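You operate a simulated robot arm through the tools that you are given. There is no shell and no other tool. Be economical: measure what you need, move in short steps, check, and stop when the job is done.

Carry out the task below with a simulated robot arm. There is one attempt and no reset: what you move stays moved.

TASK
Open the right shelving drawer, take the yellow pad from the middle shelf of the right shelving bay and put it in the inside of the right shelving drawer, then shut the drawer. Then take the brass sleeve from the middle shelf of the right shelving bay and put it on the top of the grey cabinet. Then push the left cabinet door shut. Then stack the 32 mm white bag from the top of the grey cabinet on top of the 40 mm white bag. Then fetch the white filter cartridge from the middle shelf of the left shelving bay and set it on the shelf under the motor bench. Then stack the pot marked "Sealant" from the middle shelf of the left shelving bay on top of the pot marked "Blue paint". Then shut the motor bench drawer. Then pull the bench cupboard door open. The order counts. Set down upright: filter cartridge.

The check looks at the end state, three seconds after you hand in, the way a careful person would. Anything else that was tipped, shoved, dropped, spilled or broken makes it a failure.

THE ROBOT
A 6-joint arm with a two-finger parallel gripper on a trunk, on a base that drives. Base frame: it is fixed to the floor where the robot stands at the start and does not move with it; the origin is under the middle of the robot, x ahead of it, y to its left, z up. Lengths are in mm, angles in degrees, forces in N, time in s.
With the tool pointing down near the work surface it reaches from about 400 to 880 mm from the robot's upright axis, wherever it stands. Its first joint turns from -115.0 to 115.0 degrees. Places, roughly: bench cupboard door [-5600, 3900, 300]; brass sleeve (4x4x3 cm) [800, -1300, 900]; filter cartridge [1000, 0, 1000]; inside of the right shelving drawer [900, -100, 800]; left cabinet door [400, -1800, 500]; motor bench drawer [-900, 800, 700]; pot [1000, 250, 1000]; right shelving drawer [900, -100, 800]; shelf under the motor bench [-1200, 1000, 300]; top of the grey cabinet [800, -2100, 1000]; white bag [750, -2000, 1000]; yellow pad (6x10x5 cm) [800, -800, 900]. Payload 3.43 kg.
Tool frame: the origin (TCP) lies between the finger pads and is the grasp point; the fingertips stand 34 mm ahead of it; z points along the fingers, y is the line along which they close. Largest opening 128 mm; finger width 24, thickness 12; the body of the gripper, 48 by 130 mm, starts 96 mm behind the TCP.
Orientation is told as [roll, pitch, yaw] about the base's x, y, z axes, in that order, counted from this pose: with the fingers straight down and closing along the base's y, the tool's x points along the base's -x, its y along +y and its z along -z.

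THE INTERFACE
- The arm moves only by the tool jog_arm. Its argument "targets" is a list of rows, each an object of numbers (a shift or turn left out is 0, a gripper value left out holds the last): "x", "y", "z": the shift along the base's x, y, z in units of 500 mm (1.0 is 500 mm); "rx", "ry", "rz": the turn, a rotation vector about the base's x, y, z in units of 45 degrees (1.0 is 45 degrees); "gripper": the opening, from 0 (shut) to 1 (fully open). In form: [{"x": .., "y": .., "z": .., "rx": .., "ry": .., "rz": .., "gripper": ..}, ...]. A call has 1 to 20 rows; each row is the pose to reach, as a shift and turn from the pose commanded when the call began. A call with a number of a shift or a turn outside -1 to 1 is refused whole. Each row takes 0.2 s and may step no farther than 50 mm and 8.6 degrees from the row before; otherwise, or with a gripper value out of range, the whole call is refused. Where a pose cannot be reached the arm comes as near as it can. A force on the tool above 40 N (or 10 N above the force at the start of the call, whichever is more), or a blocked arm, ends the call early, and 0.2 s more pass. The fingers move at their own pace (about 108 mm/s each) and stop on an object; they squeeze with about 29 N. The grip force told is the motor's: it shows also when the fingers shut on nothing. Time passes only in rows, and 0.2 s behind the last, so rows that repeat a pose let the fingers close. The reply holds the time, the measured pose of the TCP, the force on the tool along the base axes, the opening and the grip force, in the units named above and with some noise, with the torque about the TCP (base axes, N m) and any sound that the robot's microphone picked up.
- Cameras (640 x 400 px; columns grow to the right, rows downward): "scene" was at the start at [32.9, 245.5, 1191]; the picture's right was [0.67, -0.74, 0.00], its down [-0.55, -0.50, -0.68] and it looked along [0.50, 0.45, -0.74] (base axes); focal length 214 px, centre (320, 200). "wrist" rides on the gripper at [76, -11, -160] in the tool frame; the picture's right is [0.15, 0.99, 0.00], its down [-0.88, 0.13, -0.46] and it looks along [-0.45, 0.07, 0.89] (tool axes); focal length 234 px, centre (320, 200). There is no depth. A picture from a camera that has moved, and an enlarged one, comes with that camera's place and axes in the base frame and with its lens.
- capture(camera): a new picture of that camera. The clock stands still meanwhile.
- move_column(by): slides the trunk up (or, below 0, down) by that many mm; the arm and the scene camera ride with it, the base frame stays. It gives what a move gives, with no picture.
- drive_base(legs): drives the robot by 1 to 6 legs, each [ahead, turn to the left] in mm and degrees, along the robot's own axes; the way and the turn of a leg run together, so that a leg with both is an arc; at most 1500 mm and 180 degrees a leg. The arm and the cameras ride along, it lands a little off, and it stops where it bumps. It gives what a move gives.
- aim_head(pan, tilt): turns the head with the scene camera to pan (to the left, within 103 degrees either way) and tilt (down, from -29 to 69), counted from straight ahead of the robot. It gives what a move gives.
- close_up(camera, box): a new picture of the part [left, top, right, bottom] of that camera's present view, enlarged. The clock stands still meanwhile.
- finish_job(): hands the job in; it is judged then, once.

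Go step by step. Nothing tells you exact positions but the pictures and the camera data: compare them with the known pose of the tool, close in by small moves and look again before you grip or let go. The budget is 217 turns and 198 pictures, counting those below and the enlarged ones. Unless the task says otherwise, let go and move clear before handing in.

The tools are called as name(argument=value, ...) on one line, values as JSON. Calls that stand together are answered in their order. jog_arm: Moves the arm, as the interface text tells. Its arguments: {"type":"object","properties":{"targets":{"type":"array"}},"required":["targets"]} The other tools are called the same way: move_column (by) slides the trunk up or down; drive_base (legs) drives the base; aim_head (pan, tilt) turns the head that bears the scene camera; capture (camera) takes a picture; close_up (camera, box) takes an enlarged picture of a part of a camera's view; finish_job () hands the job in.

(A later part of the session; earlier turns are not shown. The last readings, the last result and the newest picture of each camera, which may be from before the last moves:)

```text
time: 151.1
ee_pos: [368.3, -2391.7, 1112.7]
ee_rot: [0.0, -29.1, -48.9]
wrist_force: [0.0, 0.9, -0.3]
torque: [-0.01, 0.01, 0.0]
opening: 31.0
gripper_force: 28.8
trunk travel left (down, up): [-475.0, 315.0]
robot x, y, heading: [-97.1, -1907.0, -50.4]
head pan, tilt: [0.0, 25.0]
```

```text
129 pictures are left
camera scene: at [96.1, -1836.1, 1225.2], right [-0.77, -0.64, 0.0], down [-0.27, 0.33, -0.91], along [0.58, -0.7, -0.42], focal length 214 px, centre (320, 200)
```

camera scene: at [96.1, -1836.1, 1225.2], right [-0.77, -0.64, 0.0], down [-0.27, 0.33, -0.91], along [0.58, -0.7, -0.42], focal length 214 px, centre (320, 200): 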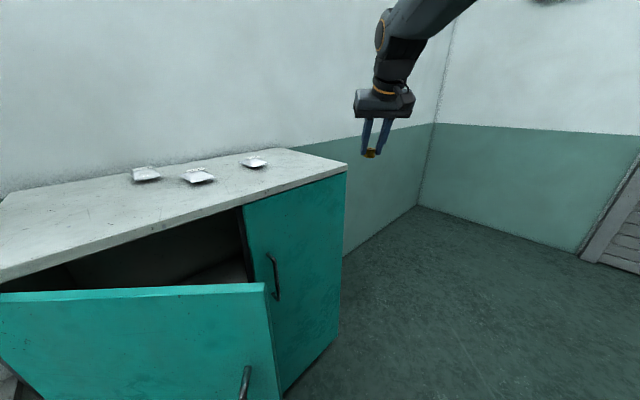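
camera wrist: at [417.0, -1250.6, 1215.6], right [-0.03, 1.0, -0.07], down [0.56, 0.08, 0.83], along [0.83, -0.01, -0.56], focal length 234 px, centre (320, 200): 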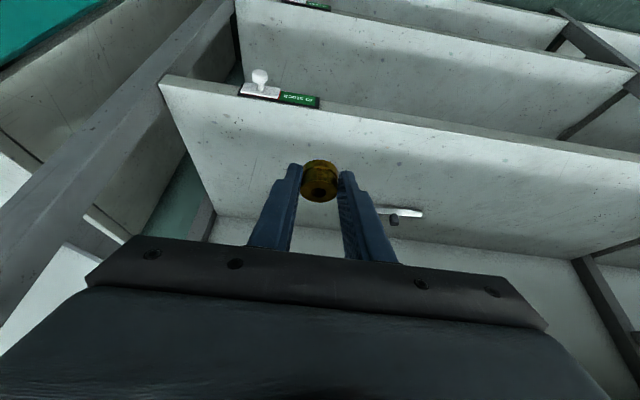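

The base brushed against something (likely the door). I back off 120 mm along my heading, then turn.

drive_base(legs=[[-130, 0], [0, 46]])

capture(camera="scene")

```text
time: 151.9
ee_pos: [357.9, -2378.9, 1112.2]
ee_rot: [0.1, -29.0, -49.0]
wrist_force: [0.2, 0.4, -0.1]
torque: [0.03, 0.03, -0.02]
opening: 31.1
gripper_force: 29.3
trunk travel left (down, up): [-475.0, 315.0]
robot x, y, heading: [-106.3, -1893.6, -50.6]
head pan, tilt: [0.0, 25.0]
stopped in leg 1: the robot was blocked; the commanded pose is now the measured one
```

```text
128 pictures are left
camera scene: at [85.7, -1823.8, 1225.2], right [-0.77, -0.63, 0.0], down [-0.27, 0.33, -0.91], along [0.58, -0.7, -0.42], focal length 214 px, centre (320, 200)
```

scene: 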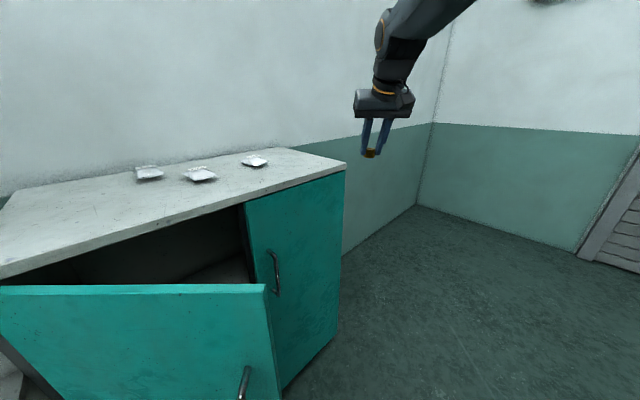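

Something behind the robot blocks it too. I look around the base.

aim_head(pan=103, tilt=60)

capture(camera="scene")

aim_head(pan=-103, tilt=40)

capture(camera="scene")

```text
time: 153.8
ee_pos: [357.1, -2379.2, 1112.2]
ee_rot: [0.1, -29.1, -49.0]
wrist_force: [-0.1, 0.6, -0.3]
torque: [0.01, 0.01, 0.04]
opening: 30.7
gripper_force: 29.1
trunk travel left (down, up): [-475.0, 315.0]
robot x, y, heading: [-109.7, -1892.8, -50.5]
head pan, tilt: [103.0, 60.0]
```

```text
127 pictures are left
camera scene: at [67.9, -1699.8, 1175.1], right [0.79, -0.61, 0.0], down [-0.53, -0.69, -0.5], along [0.31, 0.4, -0.87], focal length 214 px, centre (320, 200)
```

scene: 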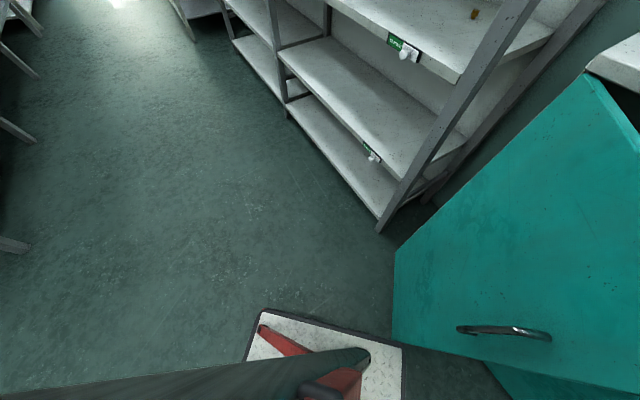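

```text
time: 156.8
ee_pos: [356.3, -2379.7, 1112.7]
ee_rot: [0.1, -29.1, -49.0]
wrist_force: [-0.7, 0.3, -0.5]
torque: [0.0, 0.01, -0.02]
opening: 30.9
gripper_force: 28.8
trunk travel left (down, up): [-475.0, 315.0]
robot x, y, heading: [-111.4, -1894.9, -50.5]
head pan, tilt: [-103.0, 40.0]
```

```text
126 pictures are left
camera scene: at [-49.0, -1790.4, 1201.8], right [-0.44, 0.9, 0.0], down [0.58, 0.29, -0.77], along [-0.69, -0.34, -0.64], focal length 214 px, centre (320, 200)
```

scene: 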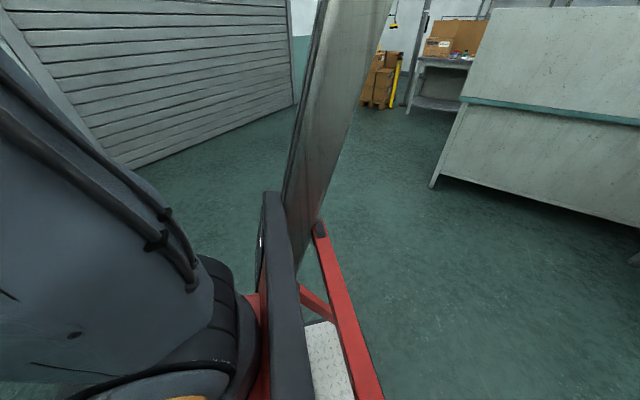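

The base's front-left corner seems to be touching the ajar door's edge. I turn back right a little to free it, then back up.

drive_base(legs=[[0, -12]])

drive_base(legs=[[-60, 0]])

aim_head(pan=95, tilt=65)

capture(camera="scene")

```text
time: 157.9
ee_pos: [244.9, -2466.3, 1112.8]
ee_rot: [0.2, -29.1, -61.1]
wrist_force: [0.0, -0.2, -0.9]
torque: [0.02, 0.03, -0.03]
opening: 31.0
gripper_force: 29.3
trunk travel left (down, up): [-475.0, 315.0]
robot x, y, heading: [-109.4, -1895.3, -62.7]
head pan, tilt: [-103.0, 40.0]
```

```text
time: 158.9
ee_pos: [217.2, -2415.4, 1112.2]
ee_rot: [0.1, -29.1, -61.3]
wrist_force: [0.6, 0.3, -1.0]
torque: [0.0, -0.01, 0.0]
opening: 30.9
gripper_force: 29.4
trunk travel left (down, up): [-475.0, 315.0]
robot x, y, heading: [-134.5, -1844.3, -62.9]
head pan, tilt: [-103.0, 40.0]
```

```text
time: 161.8
ee_pos: [218.0, -2415.1, 1112.3]
ee_rot: [0.2, -29.1, -61.2]
wrist_force: [0.6, -1.0, 0.1]
torque: [-0.02, -0.01, -0.01]
opening: 30.9
gripper_force: 29.1
trunk travel left (down, up): [-475.0, 315.0]
robot x, y, heading: [-134.7, -1844.7, -62.7]
head pan, tilt: [95.0, 65.0]
```

```text
125 pictures are left
camera scene: at [79.1, -1699.9, 1169.5], right [0.53, -0.85, 0.0], down [-0.77, -0.48, -0.42], along [0.36, 0.23, -0.91], focal length 214 px, centre (320, 200)
```

scene: 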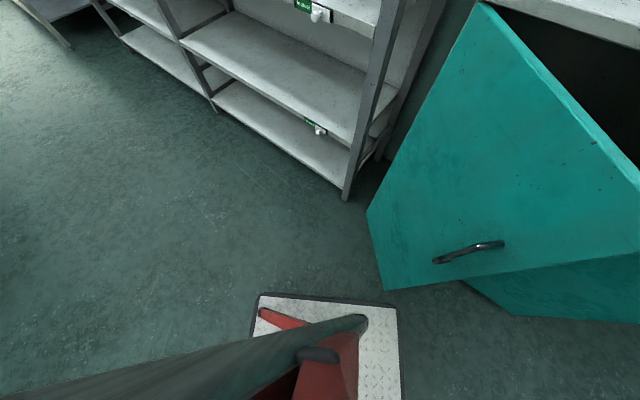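

The base is free. I back up more, turn to face +x and then creep forward.

drive_base(legs=[[-150, 0], [0, 59]])

aim_head(pan=-10, tilt=30)

capture(camera="scene")

```text
time: 165.7
ee_pos: [469.7, -1710.9, 1113.1]
ee_rot: [0.1, -29.2, -2.7]
wrist_force: [-0.3, -0.2, -0.2]
torque: [-0.04, 0.02, -0.03]
opening: 30.7
gripper_force: 29.1
trunk travel left (down, up): [-475.0, 315.0]
robot x, y, heading: [-204.2, -1715.5, -4.3]
head pan, tilt: [95.0, 65.0]
```

```text
time: 167.6
ee_pos: [470.1, -1710.3, 1113.2]
ee_rot: [0.2, -29.1, -2.7]
wrist_force: [0.3, 0.1, -1.3]
torque: [0.0, 0.01, -0.01]
opening: 30.7
gripper_force: 29.1
trunk travel left (down, up): [-475.0, 315.0]
robot x, y, heading: [-200.2, -1712.5, -4.4]
head pan, tilt: [-10.0, 30.0]
```

```text
124 pictures are left
camera scene: at [-125.0, -1539.7, 1217.2], right [-0.25, -0.97, 0.0], down [-0.48, 0.12, -0.87], along [0.84, -0.21, -0.5], focal length 214 px, centre (320, 200)
```

scene: 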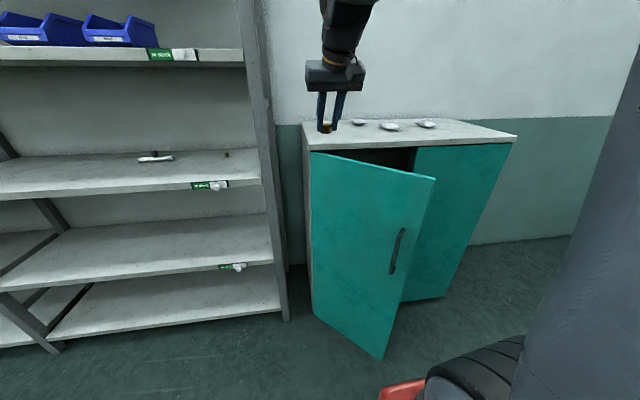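

Clear view. I drive ahead 110 mm and move the sleeve above the front-left of the cabinet top.

drive_base(legs=[[110, 0]])

jog_arm(targets=[{"x": 0.06, "y": -0.04}, {"x": 0.12, "y": -0.08}, {"x": 0.18, "y": -0.11}, {"x": 0.22, "y": -0.13, "z": -0.03}, {"x": 0.24, "y": -0.14, "z": -0.07}, {"x": 0.24, "y": -0.14, "z": -0.1}])

capture(camera="wrist")

close_up(camera="scene", box=[280, 90, 440, 190])

```text
time: 168.8
ee_pos: [581.0, -1717.9, 1112.9]
ee_rot: [0.0, -29.1, -2.6]
wrist_force: [-0.7, -0.2, -0.3]
torque: [0.04, 0.07, -0.01]
opening: 30.9
gripper_force: 29.0
trunk travel left (down, up): [-475.0, 315.0]
robot x, y, heading: [-92.9, -1719.8, -4.1]
head pan, tilt: [-10.0, 30.0]
```

```text
time: 170.2
ee_pos: [699.8, -1788.6, 1061.9]
ee_rot: [0.1, -29.2, -2.6]
wrist_force: [-0.2, -0.5, -0.3]
torque: [0.01, -0.01, 0.05]
opening: 31.2
gripper_force: 28.9
trunk travel left (down, up): [-475.0, 315.0]
robot x, y, heading: [-93.4, -1719.0, -4.0]
head pan, tilt: [-10.0, 30.0]
```

```text
123 pictures are left
camera wrist: at [556.9, -1794.2, 1165.1], right [-0.08, 0.99, -0.07], down [0.55, 0.11, 0.83], along [0.83, 0.03, -0.56], focal length 234 px, centre (320, 200)
```

wrist: 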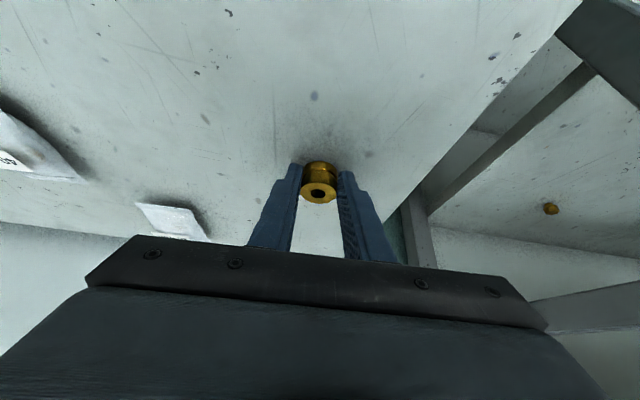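

```text
4.00 times, centred on (360, 140) of scene
camera zoom: at [-15.0, -1547.8, 1217.2], right [-0.24, -0.97, 0.0], down [-0.48, 0.12, -0.87], along [0.84, -0.21, -0.5], focal length 858 px, centre (160, 440)
```

zoom: 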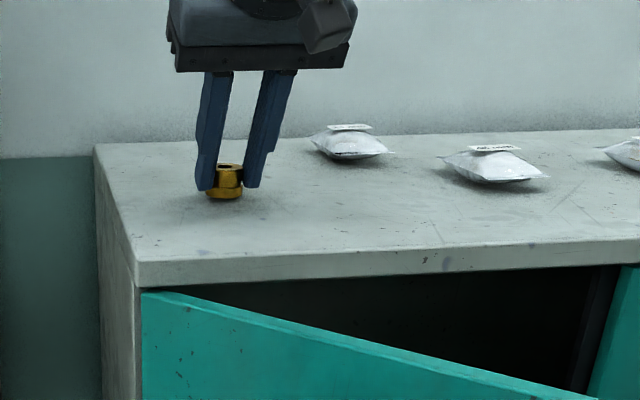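

The sleeve is a couple of cm over the top. I lower until contact.

jog_arm(targets=[{"z": -0.01}, {"z": -0.02}, {"z": -0.03}])

jog_arm(targets=[{"z": -0.005}, {"z": -0.01}])

close_up(camera="scene", box=[290, 110, 370, 160])

```text
time: 171.0
ee_pos: [702.3, -1789.0, 1056.2]
ee_rot: [-0.1, -30.0, -2.6]
wrist_force: [3.4, -0.1, 9.7]
torque: [0.1, -0.12, -0.01]
opening: 30.8
gripper_force: 29.1
trunk travel left (down, up): [-475.0, 315.0]
robot x, y, heading: [-90.0, -1720.2, -4.7]
head pan, tilt: [-10.0, 30.0]
stopped in row 3: the force on the tool passed its limit at 43 N (the readings are from after the stop); the commanded pose is now the measured one
```

```text
time: 171.7
ee_pos: [704.1, -1789.7, 1056.3]
ee_rot: [-0.1, -30.6, -2.5]
wrist_force: [1.6, 0.0, 8.3]
torque: [0.08, -0.09, 0.08]
opening: 30.7
gripper_force: 29.5
trunk travel left (down, up): [-475.0, 315.0]
robot x, y, heading: [-93.5, -1720.3, -4.3]
head pan, tilt: [-10.0, 30.0]
stopped in row 2: the force on the tool passed its limit at 42 N (the readings are from after the stop); the commanded pose is now the measured one
```

```text
8.00 times, centred on (330, 135) of scene
camera zoom: at [-15.0, -1547.8, 1217.0], right [-0.25, -0.97, 0.0], down [-0.48, 0.12, -0.87], along [0.84, -0.21, -0.5], focal length 1716 px, centre (240, 720)
```

zoom: 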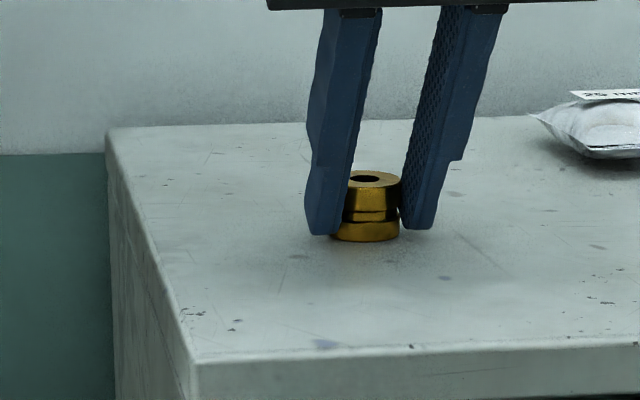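

The sleeve rests on the top (z≈1018). I release and lift away.

jog_arm(targets=[{"z": 0.003}, {"z": 0.003, "gripper": 0.5}, {"z": 0.003, "gripper": 0.5}, {"z": 0.003, "gripper": 0.5}, {"z": 0.03}, {"z": 0.08}, {"z": 0.14}, {"z": 0.18}])

capture(camera="wrist")

capture(camera="scene")

```text
time: 173.5
ee_pos: [702.6, -1789.2, 1145.7]
ee_rot: [-0.1, -30.3, -2.6]
wrist_force: [-0.5, -1.0, -0.5]
torque: [0.03, 0.03, -0.07]
opening: 64.2
gripper_force: 0.1
trunk travel left (down, up): [-475.0, 315.0]
robot x, y, heading: [-94.7, -1720.6, -4.2]
head pan, tilt: [-10.0, 30.0]
```

```text
120 pictures are left
camera wrist: at [557.4, -1793.3, 1244.7], right [-0.08, 0.99, -0.07], down [0.53, 0.11, 0.84], along [0.84, 0.03, -0.54], focal length 234 px, centre (320, 200)
```

wrist: 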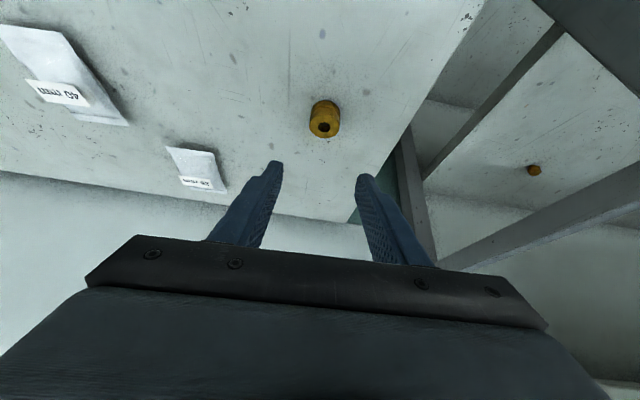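

```text
119 pictures are left
camera scene: at [-14.7, -1547.9, 1217.2], right [-0.25, -0.97, 0.0], down [-0.48, 0.12, -0.87], along [0.84, -0.21, -0.5], focal length 214 px, centre (320, 200)
```

scene: 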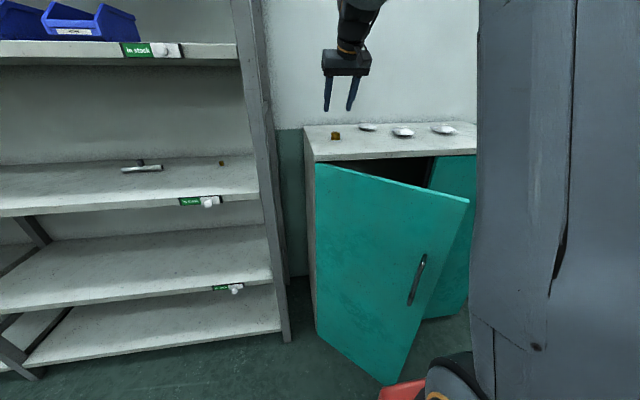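

The sleeve stands on the cabinet. For the door push I back off 130 mm, close the fingers and bring the tool outside the ajar door.

jog_arm(targets=[{"x": -0.08, "gripper": 0.0}, {"x": -0.16}, {"x": -0.2}])

drive_base(legs=[[-130, 0]])

jog_arm(targets=[{"x": -0.06, "z": -0.06, "rz": -0.16}, {"x": -0.13, "y": -0.02, "z": -0.12, "rz": -0.32}, {"x": -0.19, "y": -0.04, "z": -0.18, "rz": -0.48}, {"x": -0.25, "y": -0.07, "z": -0.24, "rz": -0.64}, {"x": -0.3, "y": -0.1, "z": -0.3, "rz": -0.8}, {"x": -0.34, "y": -0.12, "z": -0.36, "rz": -0.8}, {"x": -0.36, "y": -0.14, "z": -0.42, "rz": -0.8}])

capture(camera="wrist")

capture(camera="scene")

```text
time: 174.3
ee_pos: [604.8, -1789.0, 1143.7]
ee_rot: [0.0, -30.4, -2.6]
wrist_force: [0.8, -0.4, 0.1]
torque: [0.02, 0.01, 0.0]
opening: 0.1
gripper_force: 29.4
trunk travel left (down, up): [-475.0, 315.0]
robot x, y, heading: [-89.5, -1719.9, -4.2]
head pan, tilt: [-10.0, 30.0]
```

```text
time: 175.6
ee_pos: [474.1, -1780.8, 1144.3]
ee_rot: [0.0, -30.3, -2.6]
wrist_force: [-0.4, -0.2, -0.2]
torque: [0.03, -0.03, -0.03]
opening: 0.2
gripper_force: 29.2
trunk travel left (down, up): [-475.0, 315.0]
robot x, y, heading: [-224.7, -1706.7, -4.4]
head pan, tilt: [-10.0, 30.0]
```

```text
time: 177.2
ee_pos: [295.8, -1848.8, 935.9]
ee_rot: [0.0, -30.5, -38.6]
wrist_force: [0.7, -0.6, -0.5]
torque: [0.02, -0.03, 0.02]
opening: 0.1
gripper_force: 29.1
trunk travel left (down, up): [-475.0, 315.0]
robot x, y, heading: [-220.1, -1709.2, -4.0]
head pan, tilt: [-10.0, 30.0]
```

```text
118 pictures are left
camera wrist: at [174.9, -1766.5, 1035.1], right [0.52, 0.85, -0.07], down [0.49, -0.23, 0.84], along [0.7, -0.47, -0.54], focal length 234 px, centre (320, 200)
```

wrist: 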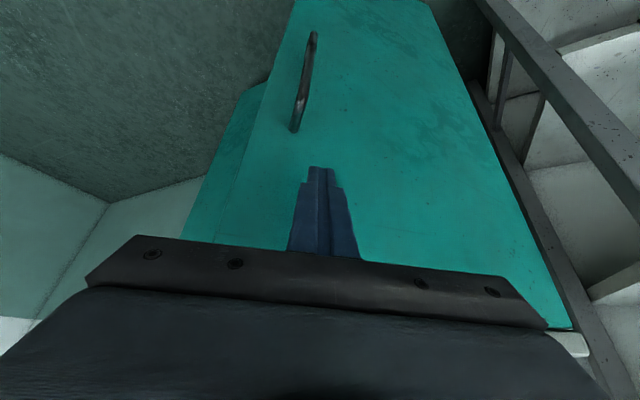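

```text
117 pictures are left
camera scene: at [-145.7, -1538.2, 1217.2], right [-0.25, -0.97, 0.0], down [-0.48, 0.12, -0.87], along [0.84, -0.21, -0.5], focal length 214 px, centre (320, 200)
```

scene: 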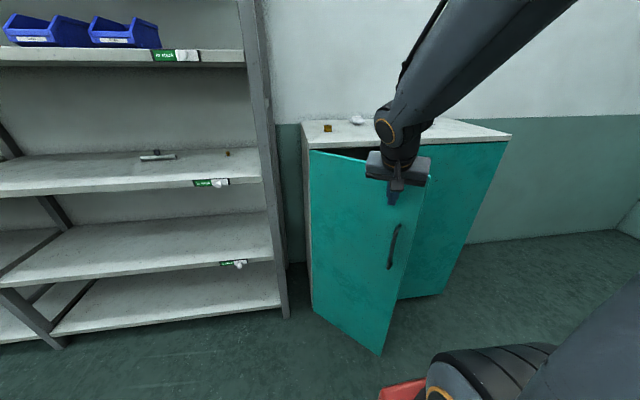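

The fingertip faces the upper outer side of the door. I push along the door's closing arc.

jog_arm(targets=[{"x": 0.019, "y": -0.029}, {"x": 0.038, "y": -0.058}, {"x": 0.063, "y": -0.085}, {"x": 0.088, "y": -0.112}, {"x": 0.114, "y": -0.138}, {"x": 0.144, "y": -0.162}, {"x": 0.174, "y": -0.185}, {"x": 0.204, "y": -0.208}, {"x": 0.238, "y": -0.226}, {"x": 0.272, "y": -0.244}, {"x": 0.306, "y": -0.262}, {"x": 0.343, "y": -0.274}, {"x": 0.38, "y": -0.285}, {"x": 0.416, "y": -0.296}, {"x": 0.45, "y": -0.302}, {"x": 0.484, "y": -0.308}])

capture(camera="scene")

capture(camera="wrist")

```text
time: 180.5
ee_pos: [515.5, -2001.1, 935.6]
ee_rot: [-0.3, -29.8, -38.7]
wrist_force: [-24.3, 10.0, 15.9]
torque: [0.1, 0.14, 0.09]
opening: 0.1
gripper_force: 28.9
trunk travel left (down, up): [-475.0, 315.0]
robot x, y, heading: [-223.0, -1710.4, -4.1]
head pan, tilt: [-10.0, 30.0]
stopped in row 16: the force on the tool passed its limit at 61 N (the readings are from after the stop); the commanded pose is now the measured one
```

```text
116 pictures are left
camera scene: at [-147.8, -1537.5, 1217.4], right [-0.25, -0.97, 0.0], down [-0.48, 0.12, -0.87], along [0.84, -0.21, -0.5], focal length 214 px, centre (320, 200)
```

scene: 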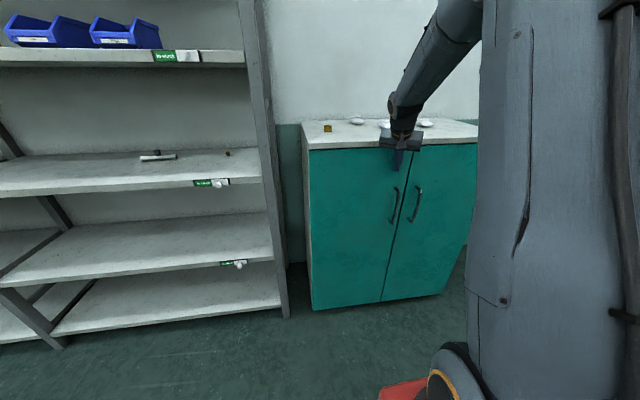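

```text
115 pictures are left
camera wrist: at [396.2, -1917.1, 1036.8], right [0.52, 0.85, -0.08], down [0.5, -0.23, 0.83], along [0.69, -0.47, -0.55], focal length 234 px, centre (320, 200)
```

wrist: 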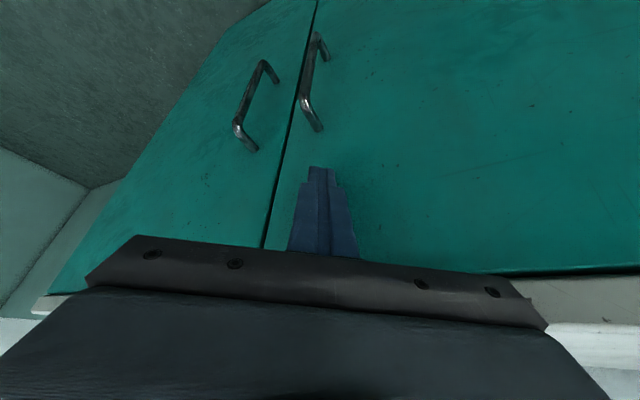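

The left cabinet door is shut. I retract, and reposition in front of the bags.

jog_arm(targets=[{"x": -0.07, "y": 0.05, "rz": 0.0}, {"x": -0.13, "y": 0.09, "z": 0.04, "rz": 0.16}, {"x": -0.17, "y": 0.12, "z": 0.1, "rz": 0.32}, {"x": -0.2, "y": 0.15, "z": 0.18, "rz": 0.48}, {"x": -0.2, "y": 0.2, "z": 0.25, "rz": 0.64}, {"x": -0.2, "y": 0.25, "z": 0.32, "rz": 0.8}, {"x": -0.2, "y": 0.3, "z": 0.38, "rz": 0.8}, {"x": -0.2, "y": 0.38, "z": 0.4, "rz": 0.8}])

drive_base(legs=[[0, -86], [490, 0], [0, 86], [150, 0]])

aim_head(pan=0, tilt=25)

capture(camera="scene")

capture(camera="wrist")

```text
time: 182.3
ee_pos: [417.6, -1811.6, 1133.1]
ee_rot: [-0.3, -29.6, -2.5]
wrist_force: [-0.1, 0.3, 0.2]
torque: [-0.02, -0.01, 0.0]
opening: 0.1
gripper_force: 29.3
trunk travel left (down, up): [-475.0, 315.0]
robot x, y, heading: [-223.5, -1711.1, -4.3]
head pan, tilt: [-10.0, 30.0]
```

```text
time: 193.5
ee_pos: [560.4, -2311.1, 1132.8]
ee_rot: [-0.3, -29.8, -2.9]
wrist_force: [-0.2, -0.7, 0.5]
torque: [0.02, 0.01, -0.05]
opening: 0.0
gripper_force: 29.3
trunk travel left (down, up): [-475.0, 315.0]
robot x, y, heading: [-76.2, -2207.2, -4.5]
head pan, tilt: [-10.0, 30.0]
```

```text
time: 194.3
ee_pos: [559.7, -2309.5, 1132.8]
ee_rot: [-0.3, -29.9, -2.8]
wrist_force: [0.5, 0.1, -0.3]
torque: [0.03, 0.0, 0.01]
opening: 0.0
gripper_force: 29.1
trunk travel left (down, up): [-475.0, 315.0]
robot x, y, heading: [-80.4, -2206.3, -4.3]
head pan, tilt: [0.0, 25.0]
```

```text
114 pictures are left
camera scene: at [2.5, -2019.7, 1225.1], right [-0.08, -1.0, 0.0], down [-0.42, 0.03, -0.91], along [0.9, -0.07, -0.42], focal length 214 px, centre (320, 200)
```

scene: 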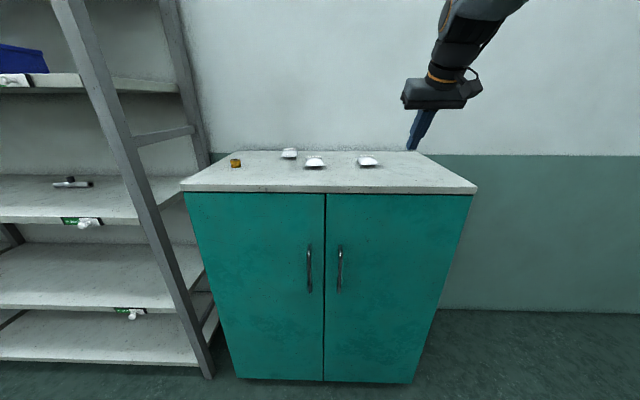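

```text
113 pictures are left
camera wrist: at [415.2, -2313.0, 1234.1], right [-0.08, 0.99, -0.08], down [0.54, 0.11, 0.83], along [0.84, 0.02, -0.55], focal length 234 px, centre (320, 200)
```

wrist: 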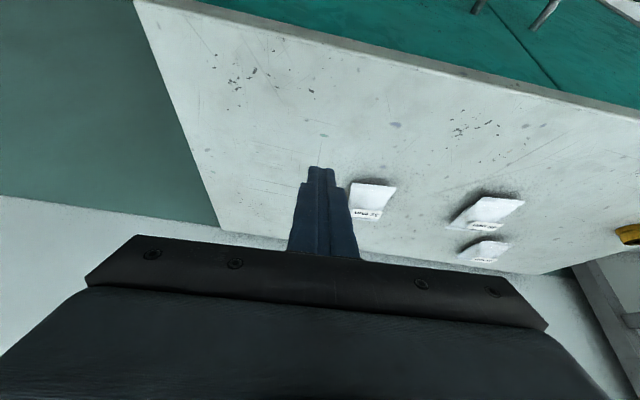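

Doors shut, bags in view. I zoom in to locate the 40 mm and 32 mm bags.

close_up(camera="scene", box=[270, 130, 398, 190])

close_up(camera="wrist", box=[330, 150, 550, 280])

```text
5.00 times, centred on (334, 160) of scene
camera zoom: at [2.5, -2019.7, 1225.1], right [-0.08, -1.0, 0.0], down [-0.42, 0.03, -0.91], along [0.9, -0.07, -0.42], focal length 1072 px, centre (250, 400)
```

zoom: 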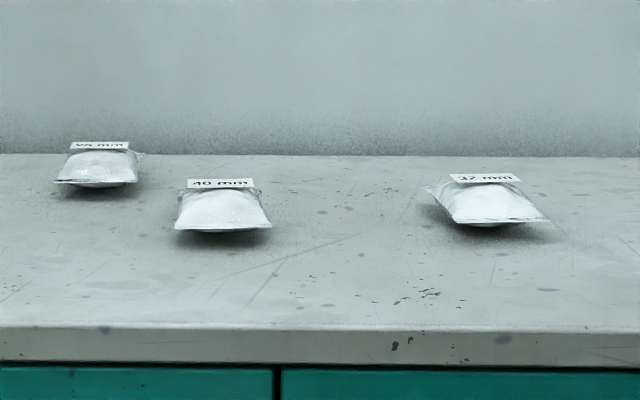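

```text
2.91 times, centred on (440, 215) of wrist
camera zoom: at [415.2, -2313.0, 1234.1], right [-0.08, 0.99, -0.08], down [0.54, 0.11, 0.83], along [0.84, 0.02, -0.55], focal length 681 px, centre (-29, 156)
```

zoom: 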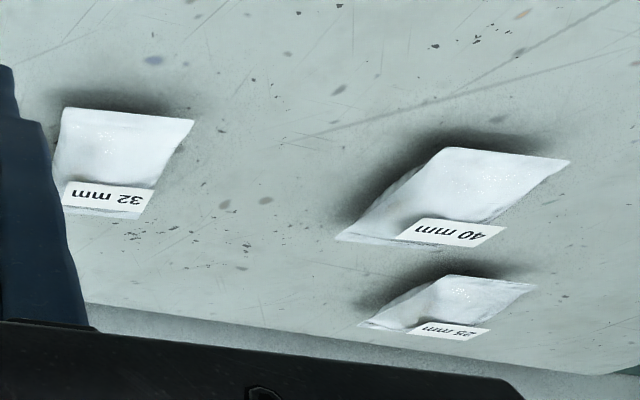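

32 mm bag ≈(697,-2235,1038), 40 mm bag ≈(690,-2060,1040). I make the tool vertical and hover above the 32 mm bag.

jog_arm(targets=[{"ry": 0.13, "rz": 0.06, "y": 0.02, "z": 0.02, "gripper": 0.8}, {"ry": 0.27, "rz": 0.06, "x": 0.05, "y": 0.05, "z": 0.04}, {"ry": 0.4, "rz": 0.06, "x": 0.1, "y": 0.08, "z": 0.04}, {"ry": 0.53, "rz": 0.06, "x": 0.16, "y": 0.11, "z": 0.04}, {"ry": 0.667, "rz": 0.06, "x": 0.21, "y": 0.14, "z": 0.04}, {"ry": 0.667, "rz": 0.06, "x": 0.274, "y": 0.15, "z": 0.02}])

capture(camera="wrist")

close_up(camera="scene", box=[270, 90, 430, 190])

```text
time: 195.7
ee_pos: [696.4, -2235.1, 1142.9]
ee_rot: [-1.0, 0.2, 0.3]
wrist_force: [-0.2, -0.7, 0.5]
torque: [0.03, -0.07, -0.03]
opening: 102.4
gripper_force: 0.0
trunk travel left (down, up): [-475.0, 315.0]
robot x, y, heading: [-83.3, -2207.3, -4.7]
head pan, tilt: [0.0, 25.0]
```

```text
110 pictures are left
camera wrist: at [623.5, -2243.8, 1303.3], right [-0.15, 0.99, -0.02], down [0.88, 0.14, 0.45], along [0.45, 0.05, -0.89], focal length 234 px, centre (320, 200)
```

wrist: 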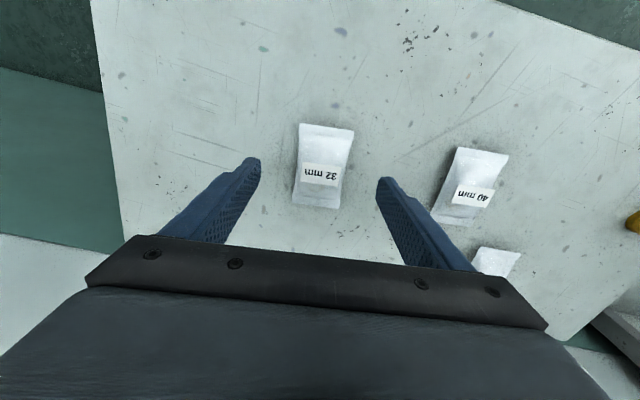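

```text
4.00 times, centred on (350, 140) of scene
camera zoom: at [2.1, -2019.7, 1225.2], right [-0.08, -1.0, 0.0], down [-0.42, 0.03, -0.91], along [0.9, -0.07, -0.42], focal length 858 px, centre (200, 440)
```

zoom: 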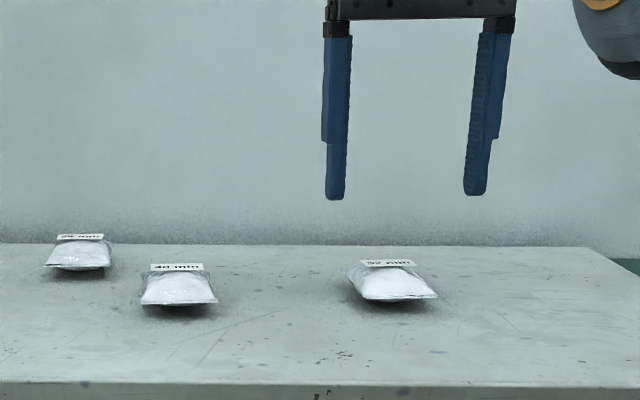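

From above: 32 mm bag centre (720,-2234), 40 mm bag centre (718,-2048), both aligned with the axes, ~63×105 mm. I lower over the 32 mm bag.

jog_arm(targets=[{"x": 0.044, "y": 0.002, "rx": 0.02}, {"x": 0.044, "y": 0.002, "z": -0.06, "rx": 0.02}, {"x": 0.044, "y": 0.002, "z": -0.12, "rx": 0.02}])

capture(camera="wrist")

close_up(camera="scene", box=[310, 120, 406, 180])

```text
time: 196.5
ee_pos: [720.5, -2234.7, 1082.1]
ee_rot: [-0.1, 0.3, 0.3]
wrist_force: [0.4, 0.3, 0.2]
torque: [0.01, -0.03, 0.02]
opening: 102.5
gripper_force: 0.0
trunk travel left (down, up): [-475.0, 315.0]
robot x, y, heading: [-77.6, -2205.2, -4.7]
head pan, tilt: [0.0, 25.0]
```

```text
108 pictures are left
camera wrist: at [646.7, -2245.1, 1242.7], right [-0.15, 0.99, 0.0], down [0.88, 0.13, 0.45], along [0.45, 0.07, -0.89], focal length 234 px, centre (320, 200)
```

wrist: 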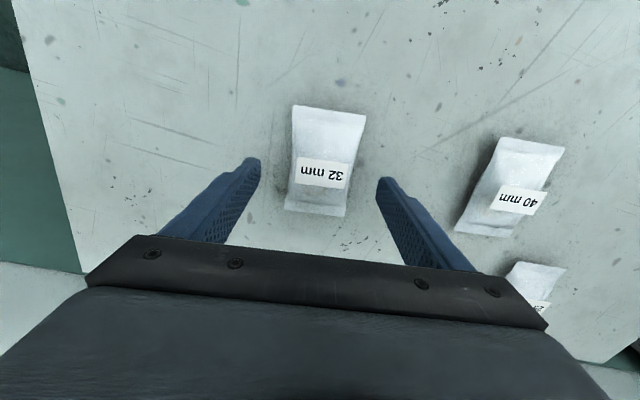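

```text
6.67 times, centred on (358, 150) of scene
camera zoom: at [2.6, -2019.6, 1225.2], right [-0.08, -1.0, 0.0], down [-0.42, 0.03, -0.91], along [0.9, -0.07, -0.42], focal length 1430 px, centre (67, 533)
```

zoom: 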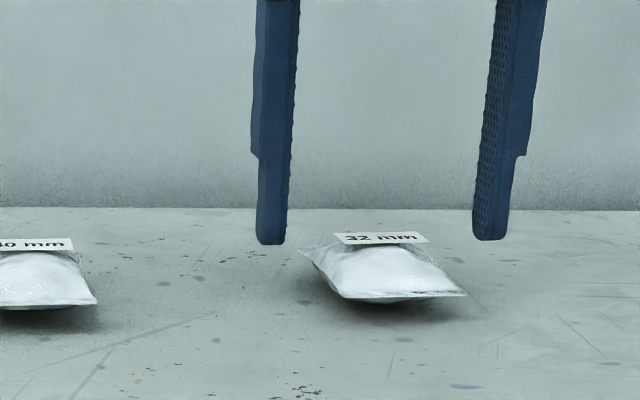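

Centered in y and x. I lower to just above the surface.

jog_arm(targets=[{"z": -0.025}, {"z": -0.045}, {"z": -0.054}])

close_up(camera="scene", box=[310, 120, 406, 180])

```text
time: 197.3
ee_pos: [719.7, -2233.9, 1055.6]
ee_rot: [-0.1, 0.2, 0.2]
wrist_force: [-0.5, 0.8, 0.0]
torque: [0.0, -0.01, -0.04]
opening: 102.5
gripper_force: 0.1
trunk travel left (down, up): [-475.0, 315.0]
robot x, y, heading: [-77.6, -2205.4, -4.2]
head pan, tilt: [0.0, 25.0]
```

```text
6.67 times, centred on (358, 150) of scene
camera zoom: at [2.6, -2019.6, 1225.2], right [-0.08, -1.0, 0.0], down [-0.42, 0.03, -0.91], along [0.9, -0.07, -0.42], focal length 1430 px, centre (67, 533)
```

zoom: 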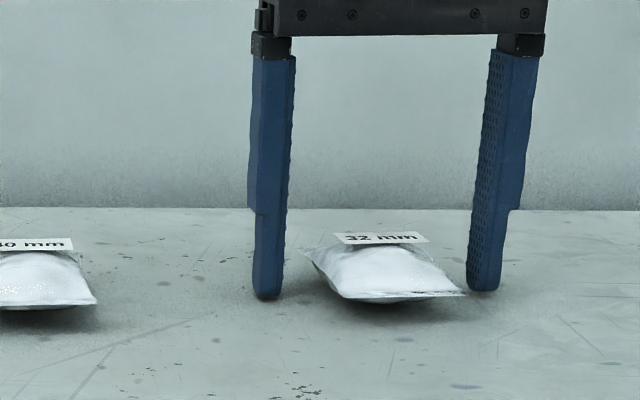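

Tips are near the surface on both sides. I close and lift gently.

jog_arm(targets=[{"gripper": 0.0}, {"gripper": 0.0}, {"gripper": 0.0}])

jog_arm(targets=[{"z": 0.006}, {"z": 0.014}, {"z": 0.024}, {"z": 0.04}])

close_up(camera="scene", box=[310, 120, 406, 180])

capture(camera="wrist")

```text
time: 198.1
ee_pos: [719.9, -2234.7, 1056.9]
ee_rot: [0.0, 0.2, 0.2]
wrist_force: [0.4, 0.7, 0.7]
torque: [0.05, 0.0, 0.03]
opening: 57.6
gripper_force: 29.1
trunk travel left (down, up): [-475.0, 315.0]
robot x, y, heading: [-78.9, -2203.6, -4.2]
head pan, tilt: [0.0, 25.0]
```

```text
time: 199.1
ee_pos: [719.1, -2234.5, 1076.4]
ee_rot: [0.0, 0.4, 0.2]
wrist_force: [0.5, 0.6, -1.9]
torque: [0.01, -0.04, 0.01]
opening: 57.6
gripper_force: 29.3
trunk travel left (down, up): [-475.0, 315.0]
robot x, y, heading: [-82.7, -2207.3, -4.3]
head pan, tilt: [0.0, 25.0]
```

```text
6.67 times, centred on (358, 150) of scene
camera zoom: at [2.7, -2019.6, 1225.2], right [-0.08, -1.0, 0.0], down [-0.42, 0.03, -0.91], along [0.9, -0.07, -0.42], focal length 1430 px, centre (67, 533)
```

zoom: 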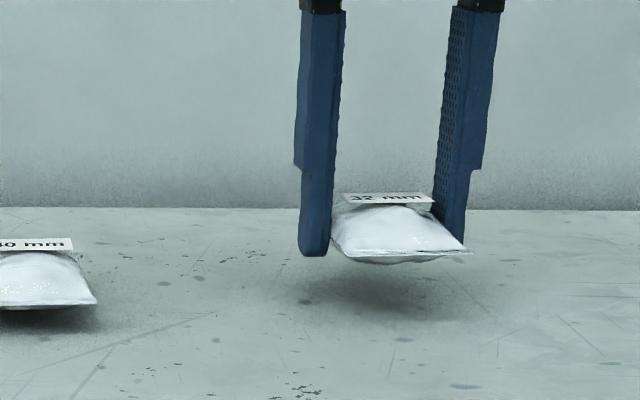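

```text
104 pictures are left
camera wrist: at [645.0, -2244.7, 1236.7], right [-0.15, 0.99, 0.0], down [0.88, 0.13, 0.45], along [0.45, 0.07, -0.89], focal length 234 px, centre (320, 200)
```

wrist: 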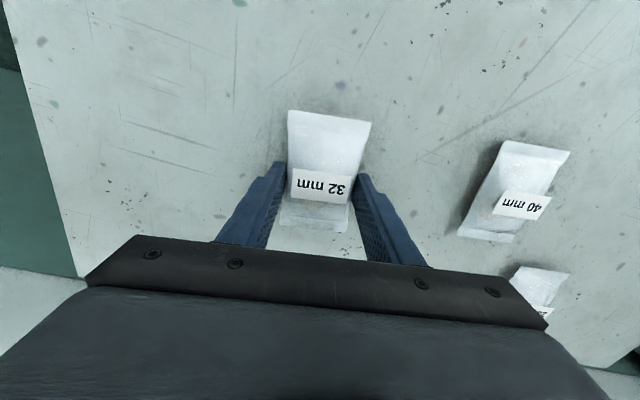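

The bag is held with tips 3 mm above its underside. I raise it, carry it over the 40 mm bag at (719,-2047) and check.

jog_arm(targets=[{"z": 0.03}, {"z": 0.07}, {"z": 0.11}, {"z": 0.13, "y": 0.03}, {"z": 0.13, "y": 0.07}, {"z": 0.13, "y": 0.12}, {"z": 0.13, "y": 0.17}, {"z": 0.13, "y": 0.22}, {"z": 0.13, "y": 0.27}, {"z": 0.13, "y": 0.32}, {"z": 0.13, "y": 0.355}, {"z": 0.13, "y": 0.374}])

capture(camera="wrist")

close_up(camera="scene", box=[270, 100, 366, 180])

```text
time: 201.7
ee_pos: [711.6, -2047.6, 1137.9]
ee_rot: [-0.3, 0.3, 0.1]
wrist_force: [-0.6, -0.2, -1.7]
torque: [0.03, 0.06, -0.02]
opening: 57.4
gripper_force: 29.0
out of reach, approached as far as the arm can: row 11, 12
trunk travel left (down, up): [-475.0, 315.0]
robot x, y, heading: [-76.7, -2208.6, -4.4]
head pan, tilt: [0.0, 25.0]
```

```text
103 pictures are left
camera wrist: at [638.0, -2058.3, 1297.7], right [-0.15, 0.99, 0.0], down [0.88, 0.13, 0.45], along [0.45, 0.07, -0.89], focal length 234 px, centre (320, 200)
```

wrist: 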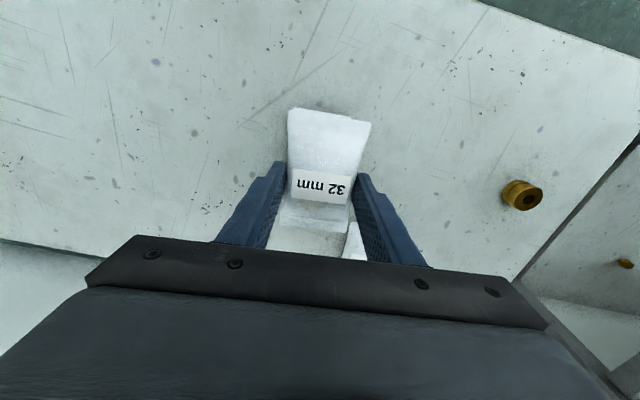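

```text
5.00 times, centred on (318, 140) of scene
camera zoom: at [2.9, -2019.6, 1225.2], right [-0.08, -1.0, 0.0], down [-0.42, 0.03, -0.91], along [0.9, -0.07, -0.42], focal length 1072 px, centre (330, 500)
```

zoom: 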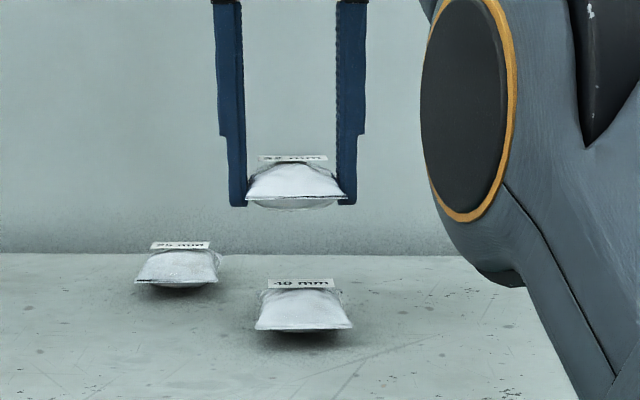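

Nearly aligned; I shift -3 mm in y, regain x≈719 while lowering toward 1105.

jog_arm(targets=[{"y": -0.006, "z": -0.02}, {"y": -0.006, "z": -0.04}, {"y": -0.006, "z": -0.056}])

close_up(camera="scene", box=[270, 100, 366, 180])

```text
time: 202.5
ee_pos: [712.2, -2051.5, 1109.3]
ee_rot: [-0.1, 0.2, 0.2]
wrist_force: [-0.2, -0.1, -1.6]
torque: [-0.04, 0.04, -0.01]
opening: 57.4
gripper_force: 29.3
trunk travel left (down, up): [-475.0, 315.0]
robot x, y, heading: [-78.5, -2207.0, -4.3]
head pan, tilt: [0.0, 25.0]
```

```text
5.00 times, centred on (318, 140) of scene
camera zoom: at [2.6, -2019.5, 1225.1], right [-0.08, -1.0, 0.0], down [-0.42, 0.03, -0.91], along [0.9, -0.07, -0.42], focal length 1072 px, centre (330, 500)
```

zoom: 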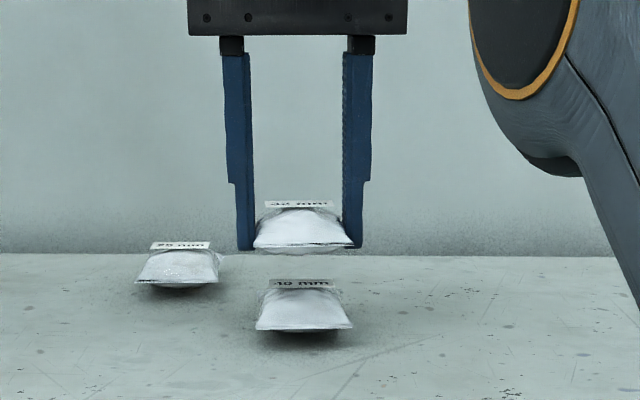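

Good alignment. I move x +7 mm and descend in small steps until I feel the lower bag.

jog_arm(targets=[{"x": 0.014, "z": -0.008}, {"x": 0.014, "z": -0.016}, {"x": 0.014, "z": -0.022}])

jog_arm(targets=[{"z": -0.005}, {"z": -0.01}])

close_up(camera="scene", box=[270, 100, 366, 180])

```text
time: 203.3
ee_pos: [719.3, -2051.6, 1099.1]
ee_rot: [0.0, 0.3, 0.3]
wrist_force: [0.4, -0.5, -1.1]
torque: [0.03, -0.03, 0.01]
opening: 57.1
gripper_force: 28.8
trunk travel left (down, up): [-475.0, 315.0]
robot x, y, heading: [-78.3, -2206.6, -4.5]
head pan, tilt: [0.0, 25.0]
```

```text
time: 203.9
ee_pos: [718.9, -2051.0, 1093.2]
ee_rot: [-0.1, 0.1, 0.2]
wrist_force: [-0.7, 0.5, -0.6]
torque: [-0.01, -0.01, -0.02]
opening: 57.4
gripper_force: 29.1
trunk travel left (down, up): [-475.0, 315.0]
robot x, y, heading: [-77.5, -2207.2, -4.5]
head pan, tilt: [0.0, 25.0]
```

```text
5.00 times, centred on (318, 140) of scene
camera zoom: at [2.6, -2019.5, 1225.1], right [-0.08, -1.0, 0.0], down [-0.42, 0.03, -0.91], along [0.9, -0.07, -0.42], focal length 1072 px, centre (330, 500)
```

zoom: 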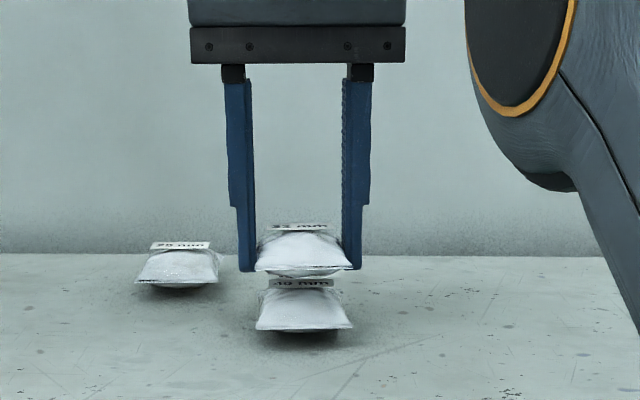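

jog_arm(targets=[{"z": -0.005}, {"z": -0.01}])

jog_arm(targets=[{"z": -0.004}, {"z": -0.008}])

jog_arm(targets=[{"z": -0.003}, {"z": -0.006}])

close_up(camera="scene", box=[270, 100, 366, 180])

```text
time: 204.5
ee_pos: [719.1, -2052.3, 1088.8]
ee_rot: [-0.1, 0.2, 0.2]
wrist_force: [0.4, -0.4, -0.8]
torque: [0.02, 0.02, 0.04]
opening: 57.4
gripper_force: 29.0
trunk travel left (down, up): [-475.0, 315.0]
robot x, y, heading: [-77.4, -2206.4, -4.3]
head pan, tilt: [0.0, 25.0]
```

```text
time: 205.1
ee_pos: [718.1, -2051.7, 1085.8]
ee_rot: [-0.1, 0.1, 0.2]
wrist_force: [2.1, 0.6, 8.5]
torque: [0.03, 0.3, -0.04]
opening: 57.2
gripper_force: 29.0
trunk travel left (down, up): [-475.0, 315.0]
robot x, y, heading: [-79.3, -2204.2, -4.4]
head pan, tilt: [0.0, 25.0]
```

```text
time: 205.7
ee_pos: [717.1, -2050.4, 1082.3]
ee_rot: [-0.1, 0.1, 0.2]
wrist_force: [1.6, 1.3, 18.1]
torque: [0.09, -0.08, -0.03]
opening: 57.8
gripper_force: 29.2
trunk travel left (down, up): [-475.0, 315.0]
robot x, y, heading: [-81.3, -2207.4, -4.5]
head pan, tilt: [0.0, 25.0]
```

```text
5.00 times, centred on (318, 140) of scene
camera zoom: at [1.9, -2019.6, 1225.3], right [-0.08, -1.0, 0.0], down [-0.42, 0.03, -0.91], along [0.9, -0.07, -0.42], focal length 1072 px, centre (330, 500)
```

zoom: 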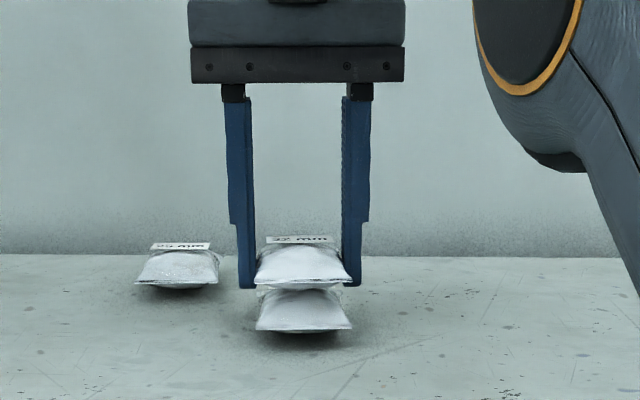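

Contact established. I ease off 3 mm, open slowly and rise.

jog_arm(targets=[{"z": 0.006}, {"z": 0.006, "gripper": 0.5}, {"z": 0.006, "gripper": 0.6}, {"z": 0.006, "gripper": 0.65}, {"z": 0.006}, {"z": 0.016}, {"z": 0.04}, {"z": 0.07}])

close_up(camera="scene", box=[270, 100, 366, 180])

capture(camera="wrist")

```text
time: 207.5
ee_pos: [718.6, -2050.6, 1116.8]
ee_rot: [-0.1, 0.3, 0.3]
wrist_force: [-0.1, -0.9, 0.5]
torque: [0.01, 0.0, -0.01]
opening: 83.0
gripper_force: 0.0
trunk travel left (down, up): [-475.0, 315.0]
robot x, y, heading: [-75.1, -2206.3, -4.2]
head pan, tilt: [0.0, 25.0]
```

```text
5.00 times, centred on (318, 140) of scene
camera zoom: at [2.6, -2019.5, 1225.1], right [-0.08, -1.0, 0.0], down [-0.42, 0.03, -0.91], along [0.9, -0.07, -0.42], focal length 1072 px, centre (330, 500)
```

zoom: 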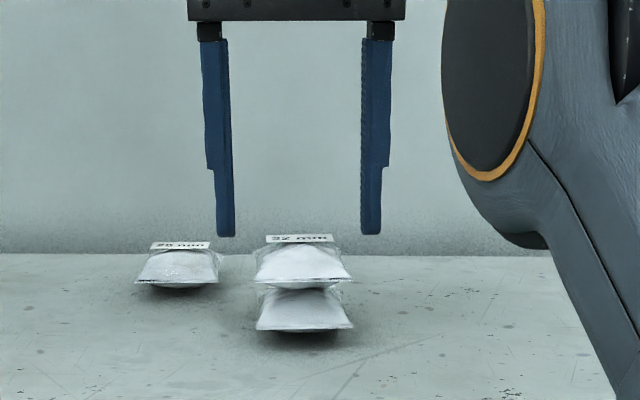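

```text
97 pictures are left
camera wrist: at [645.0, -2062.2, 1277.1], right [-0.15, 0.99, 0.0], down [0.88, 0.13, 0.45], along [0.45, 0.07, -0.89], focal length 234 px, centre (320, 200)
```

wrist: 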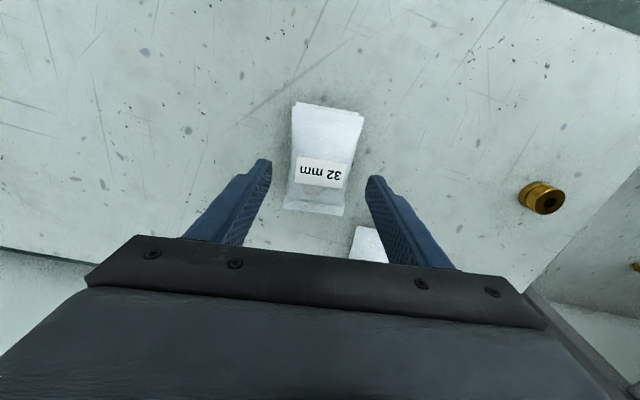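

The stack is good. I retract the arm, then drive to the left bay for the white filter cartridge.

jog_arm(targets=[{"z": 0.02, "x": -0.04}, {"z": 0.02, "x": -0.1}, {"z": 0.02, "x": -0.18, "y": -0.04}, {"z": 0.02, "x": -0.26, "y": -0.08}, {"z": 0.02, "x": -0.34, "y": -0.12}, {"z": 0.02, "x": -0.4, "y": -0.16}])

drive_base(legs=[[0, 94.3], [1200, 0], [1080, 0], [0, -95]])

aim_head(pan=-10, tilt=25)

capture(camera="scene")

```text
time: 208.9
ee_pos: [519.0, -2131.4, 1126.1]
ee_rot: [-0.2, 0.2, 0.1]
wrist_force: [0.1, 0.5, -0.9]
torque: [-0.04, 0.05, -0.05]
opening: 83.0
gripper_force: 0.1
trunk travel left (down, up): [-475.0, 315.0]
robot x, y, heading: [-78.5, -2209.0, -4.4]
head pan, tilt: [0.0, 25.0]
```

```text
time: 228.0
ee_pos: [564.2, 112.9, 1126.3]
ee_rot: [-0.1, 0.2, -2.0]
wrist_force: [0.1, 0.1, -0.2]
torque: [0.0, 0.01, -0.01]
opening: 83.3
gripper_force: 0.1
trunk travel left (down, up): [-475.0, 315.0]
robot x, y, heading: [-32.0, 62.9, -6.5]
head pan, tilt: [0.0, 25.0]
```

```text
time: 228.7
ee_pos: [564.8, 114.2, 1127.4]
ee_rot: [-0.1, 0.2, -1.9]
wrist_force: [0.2, 0.3, 0.2]
torque: [-0.01, 0.02, 0.02]
opening: 83.3
gripper_force: 0.1
trunk travel left (down, up): [-475.0, 315.0]
robot x, y, heading: [-37.3, 59.9, -6.3]
head pan, tilt: [-10.0, 25.0]
```

```text
96 pictures are left
camera scene: at [49.7, 230.4, 1225.2], right [-0.28, -0.96, 0.0], down [-0.41, 0.12, -0.91], along [0.87, -0.26, -0.42], focal length 214 px, centre (320, 200)
```

scene: 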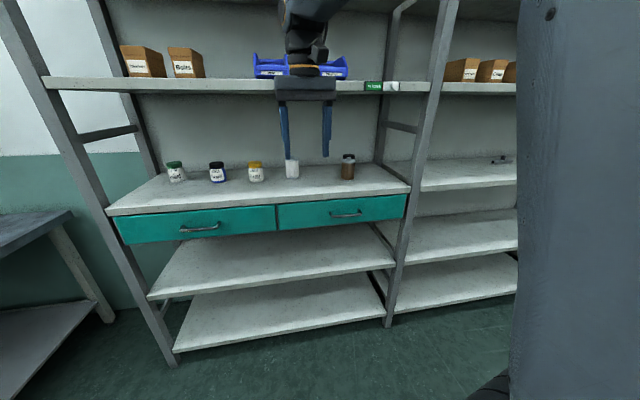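

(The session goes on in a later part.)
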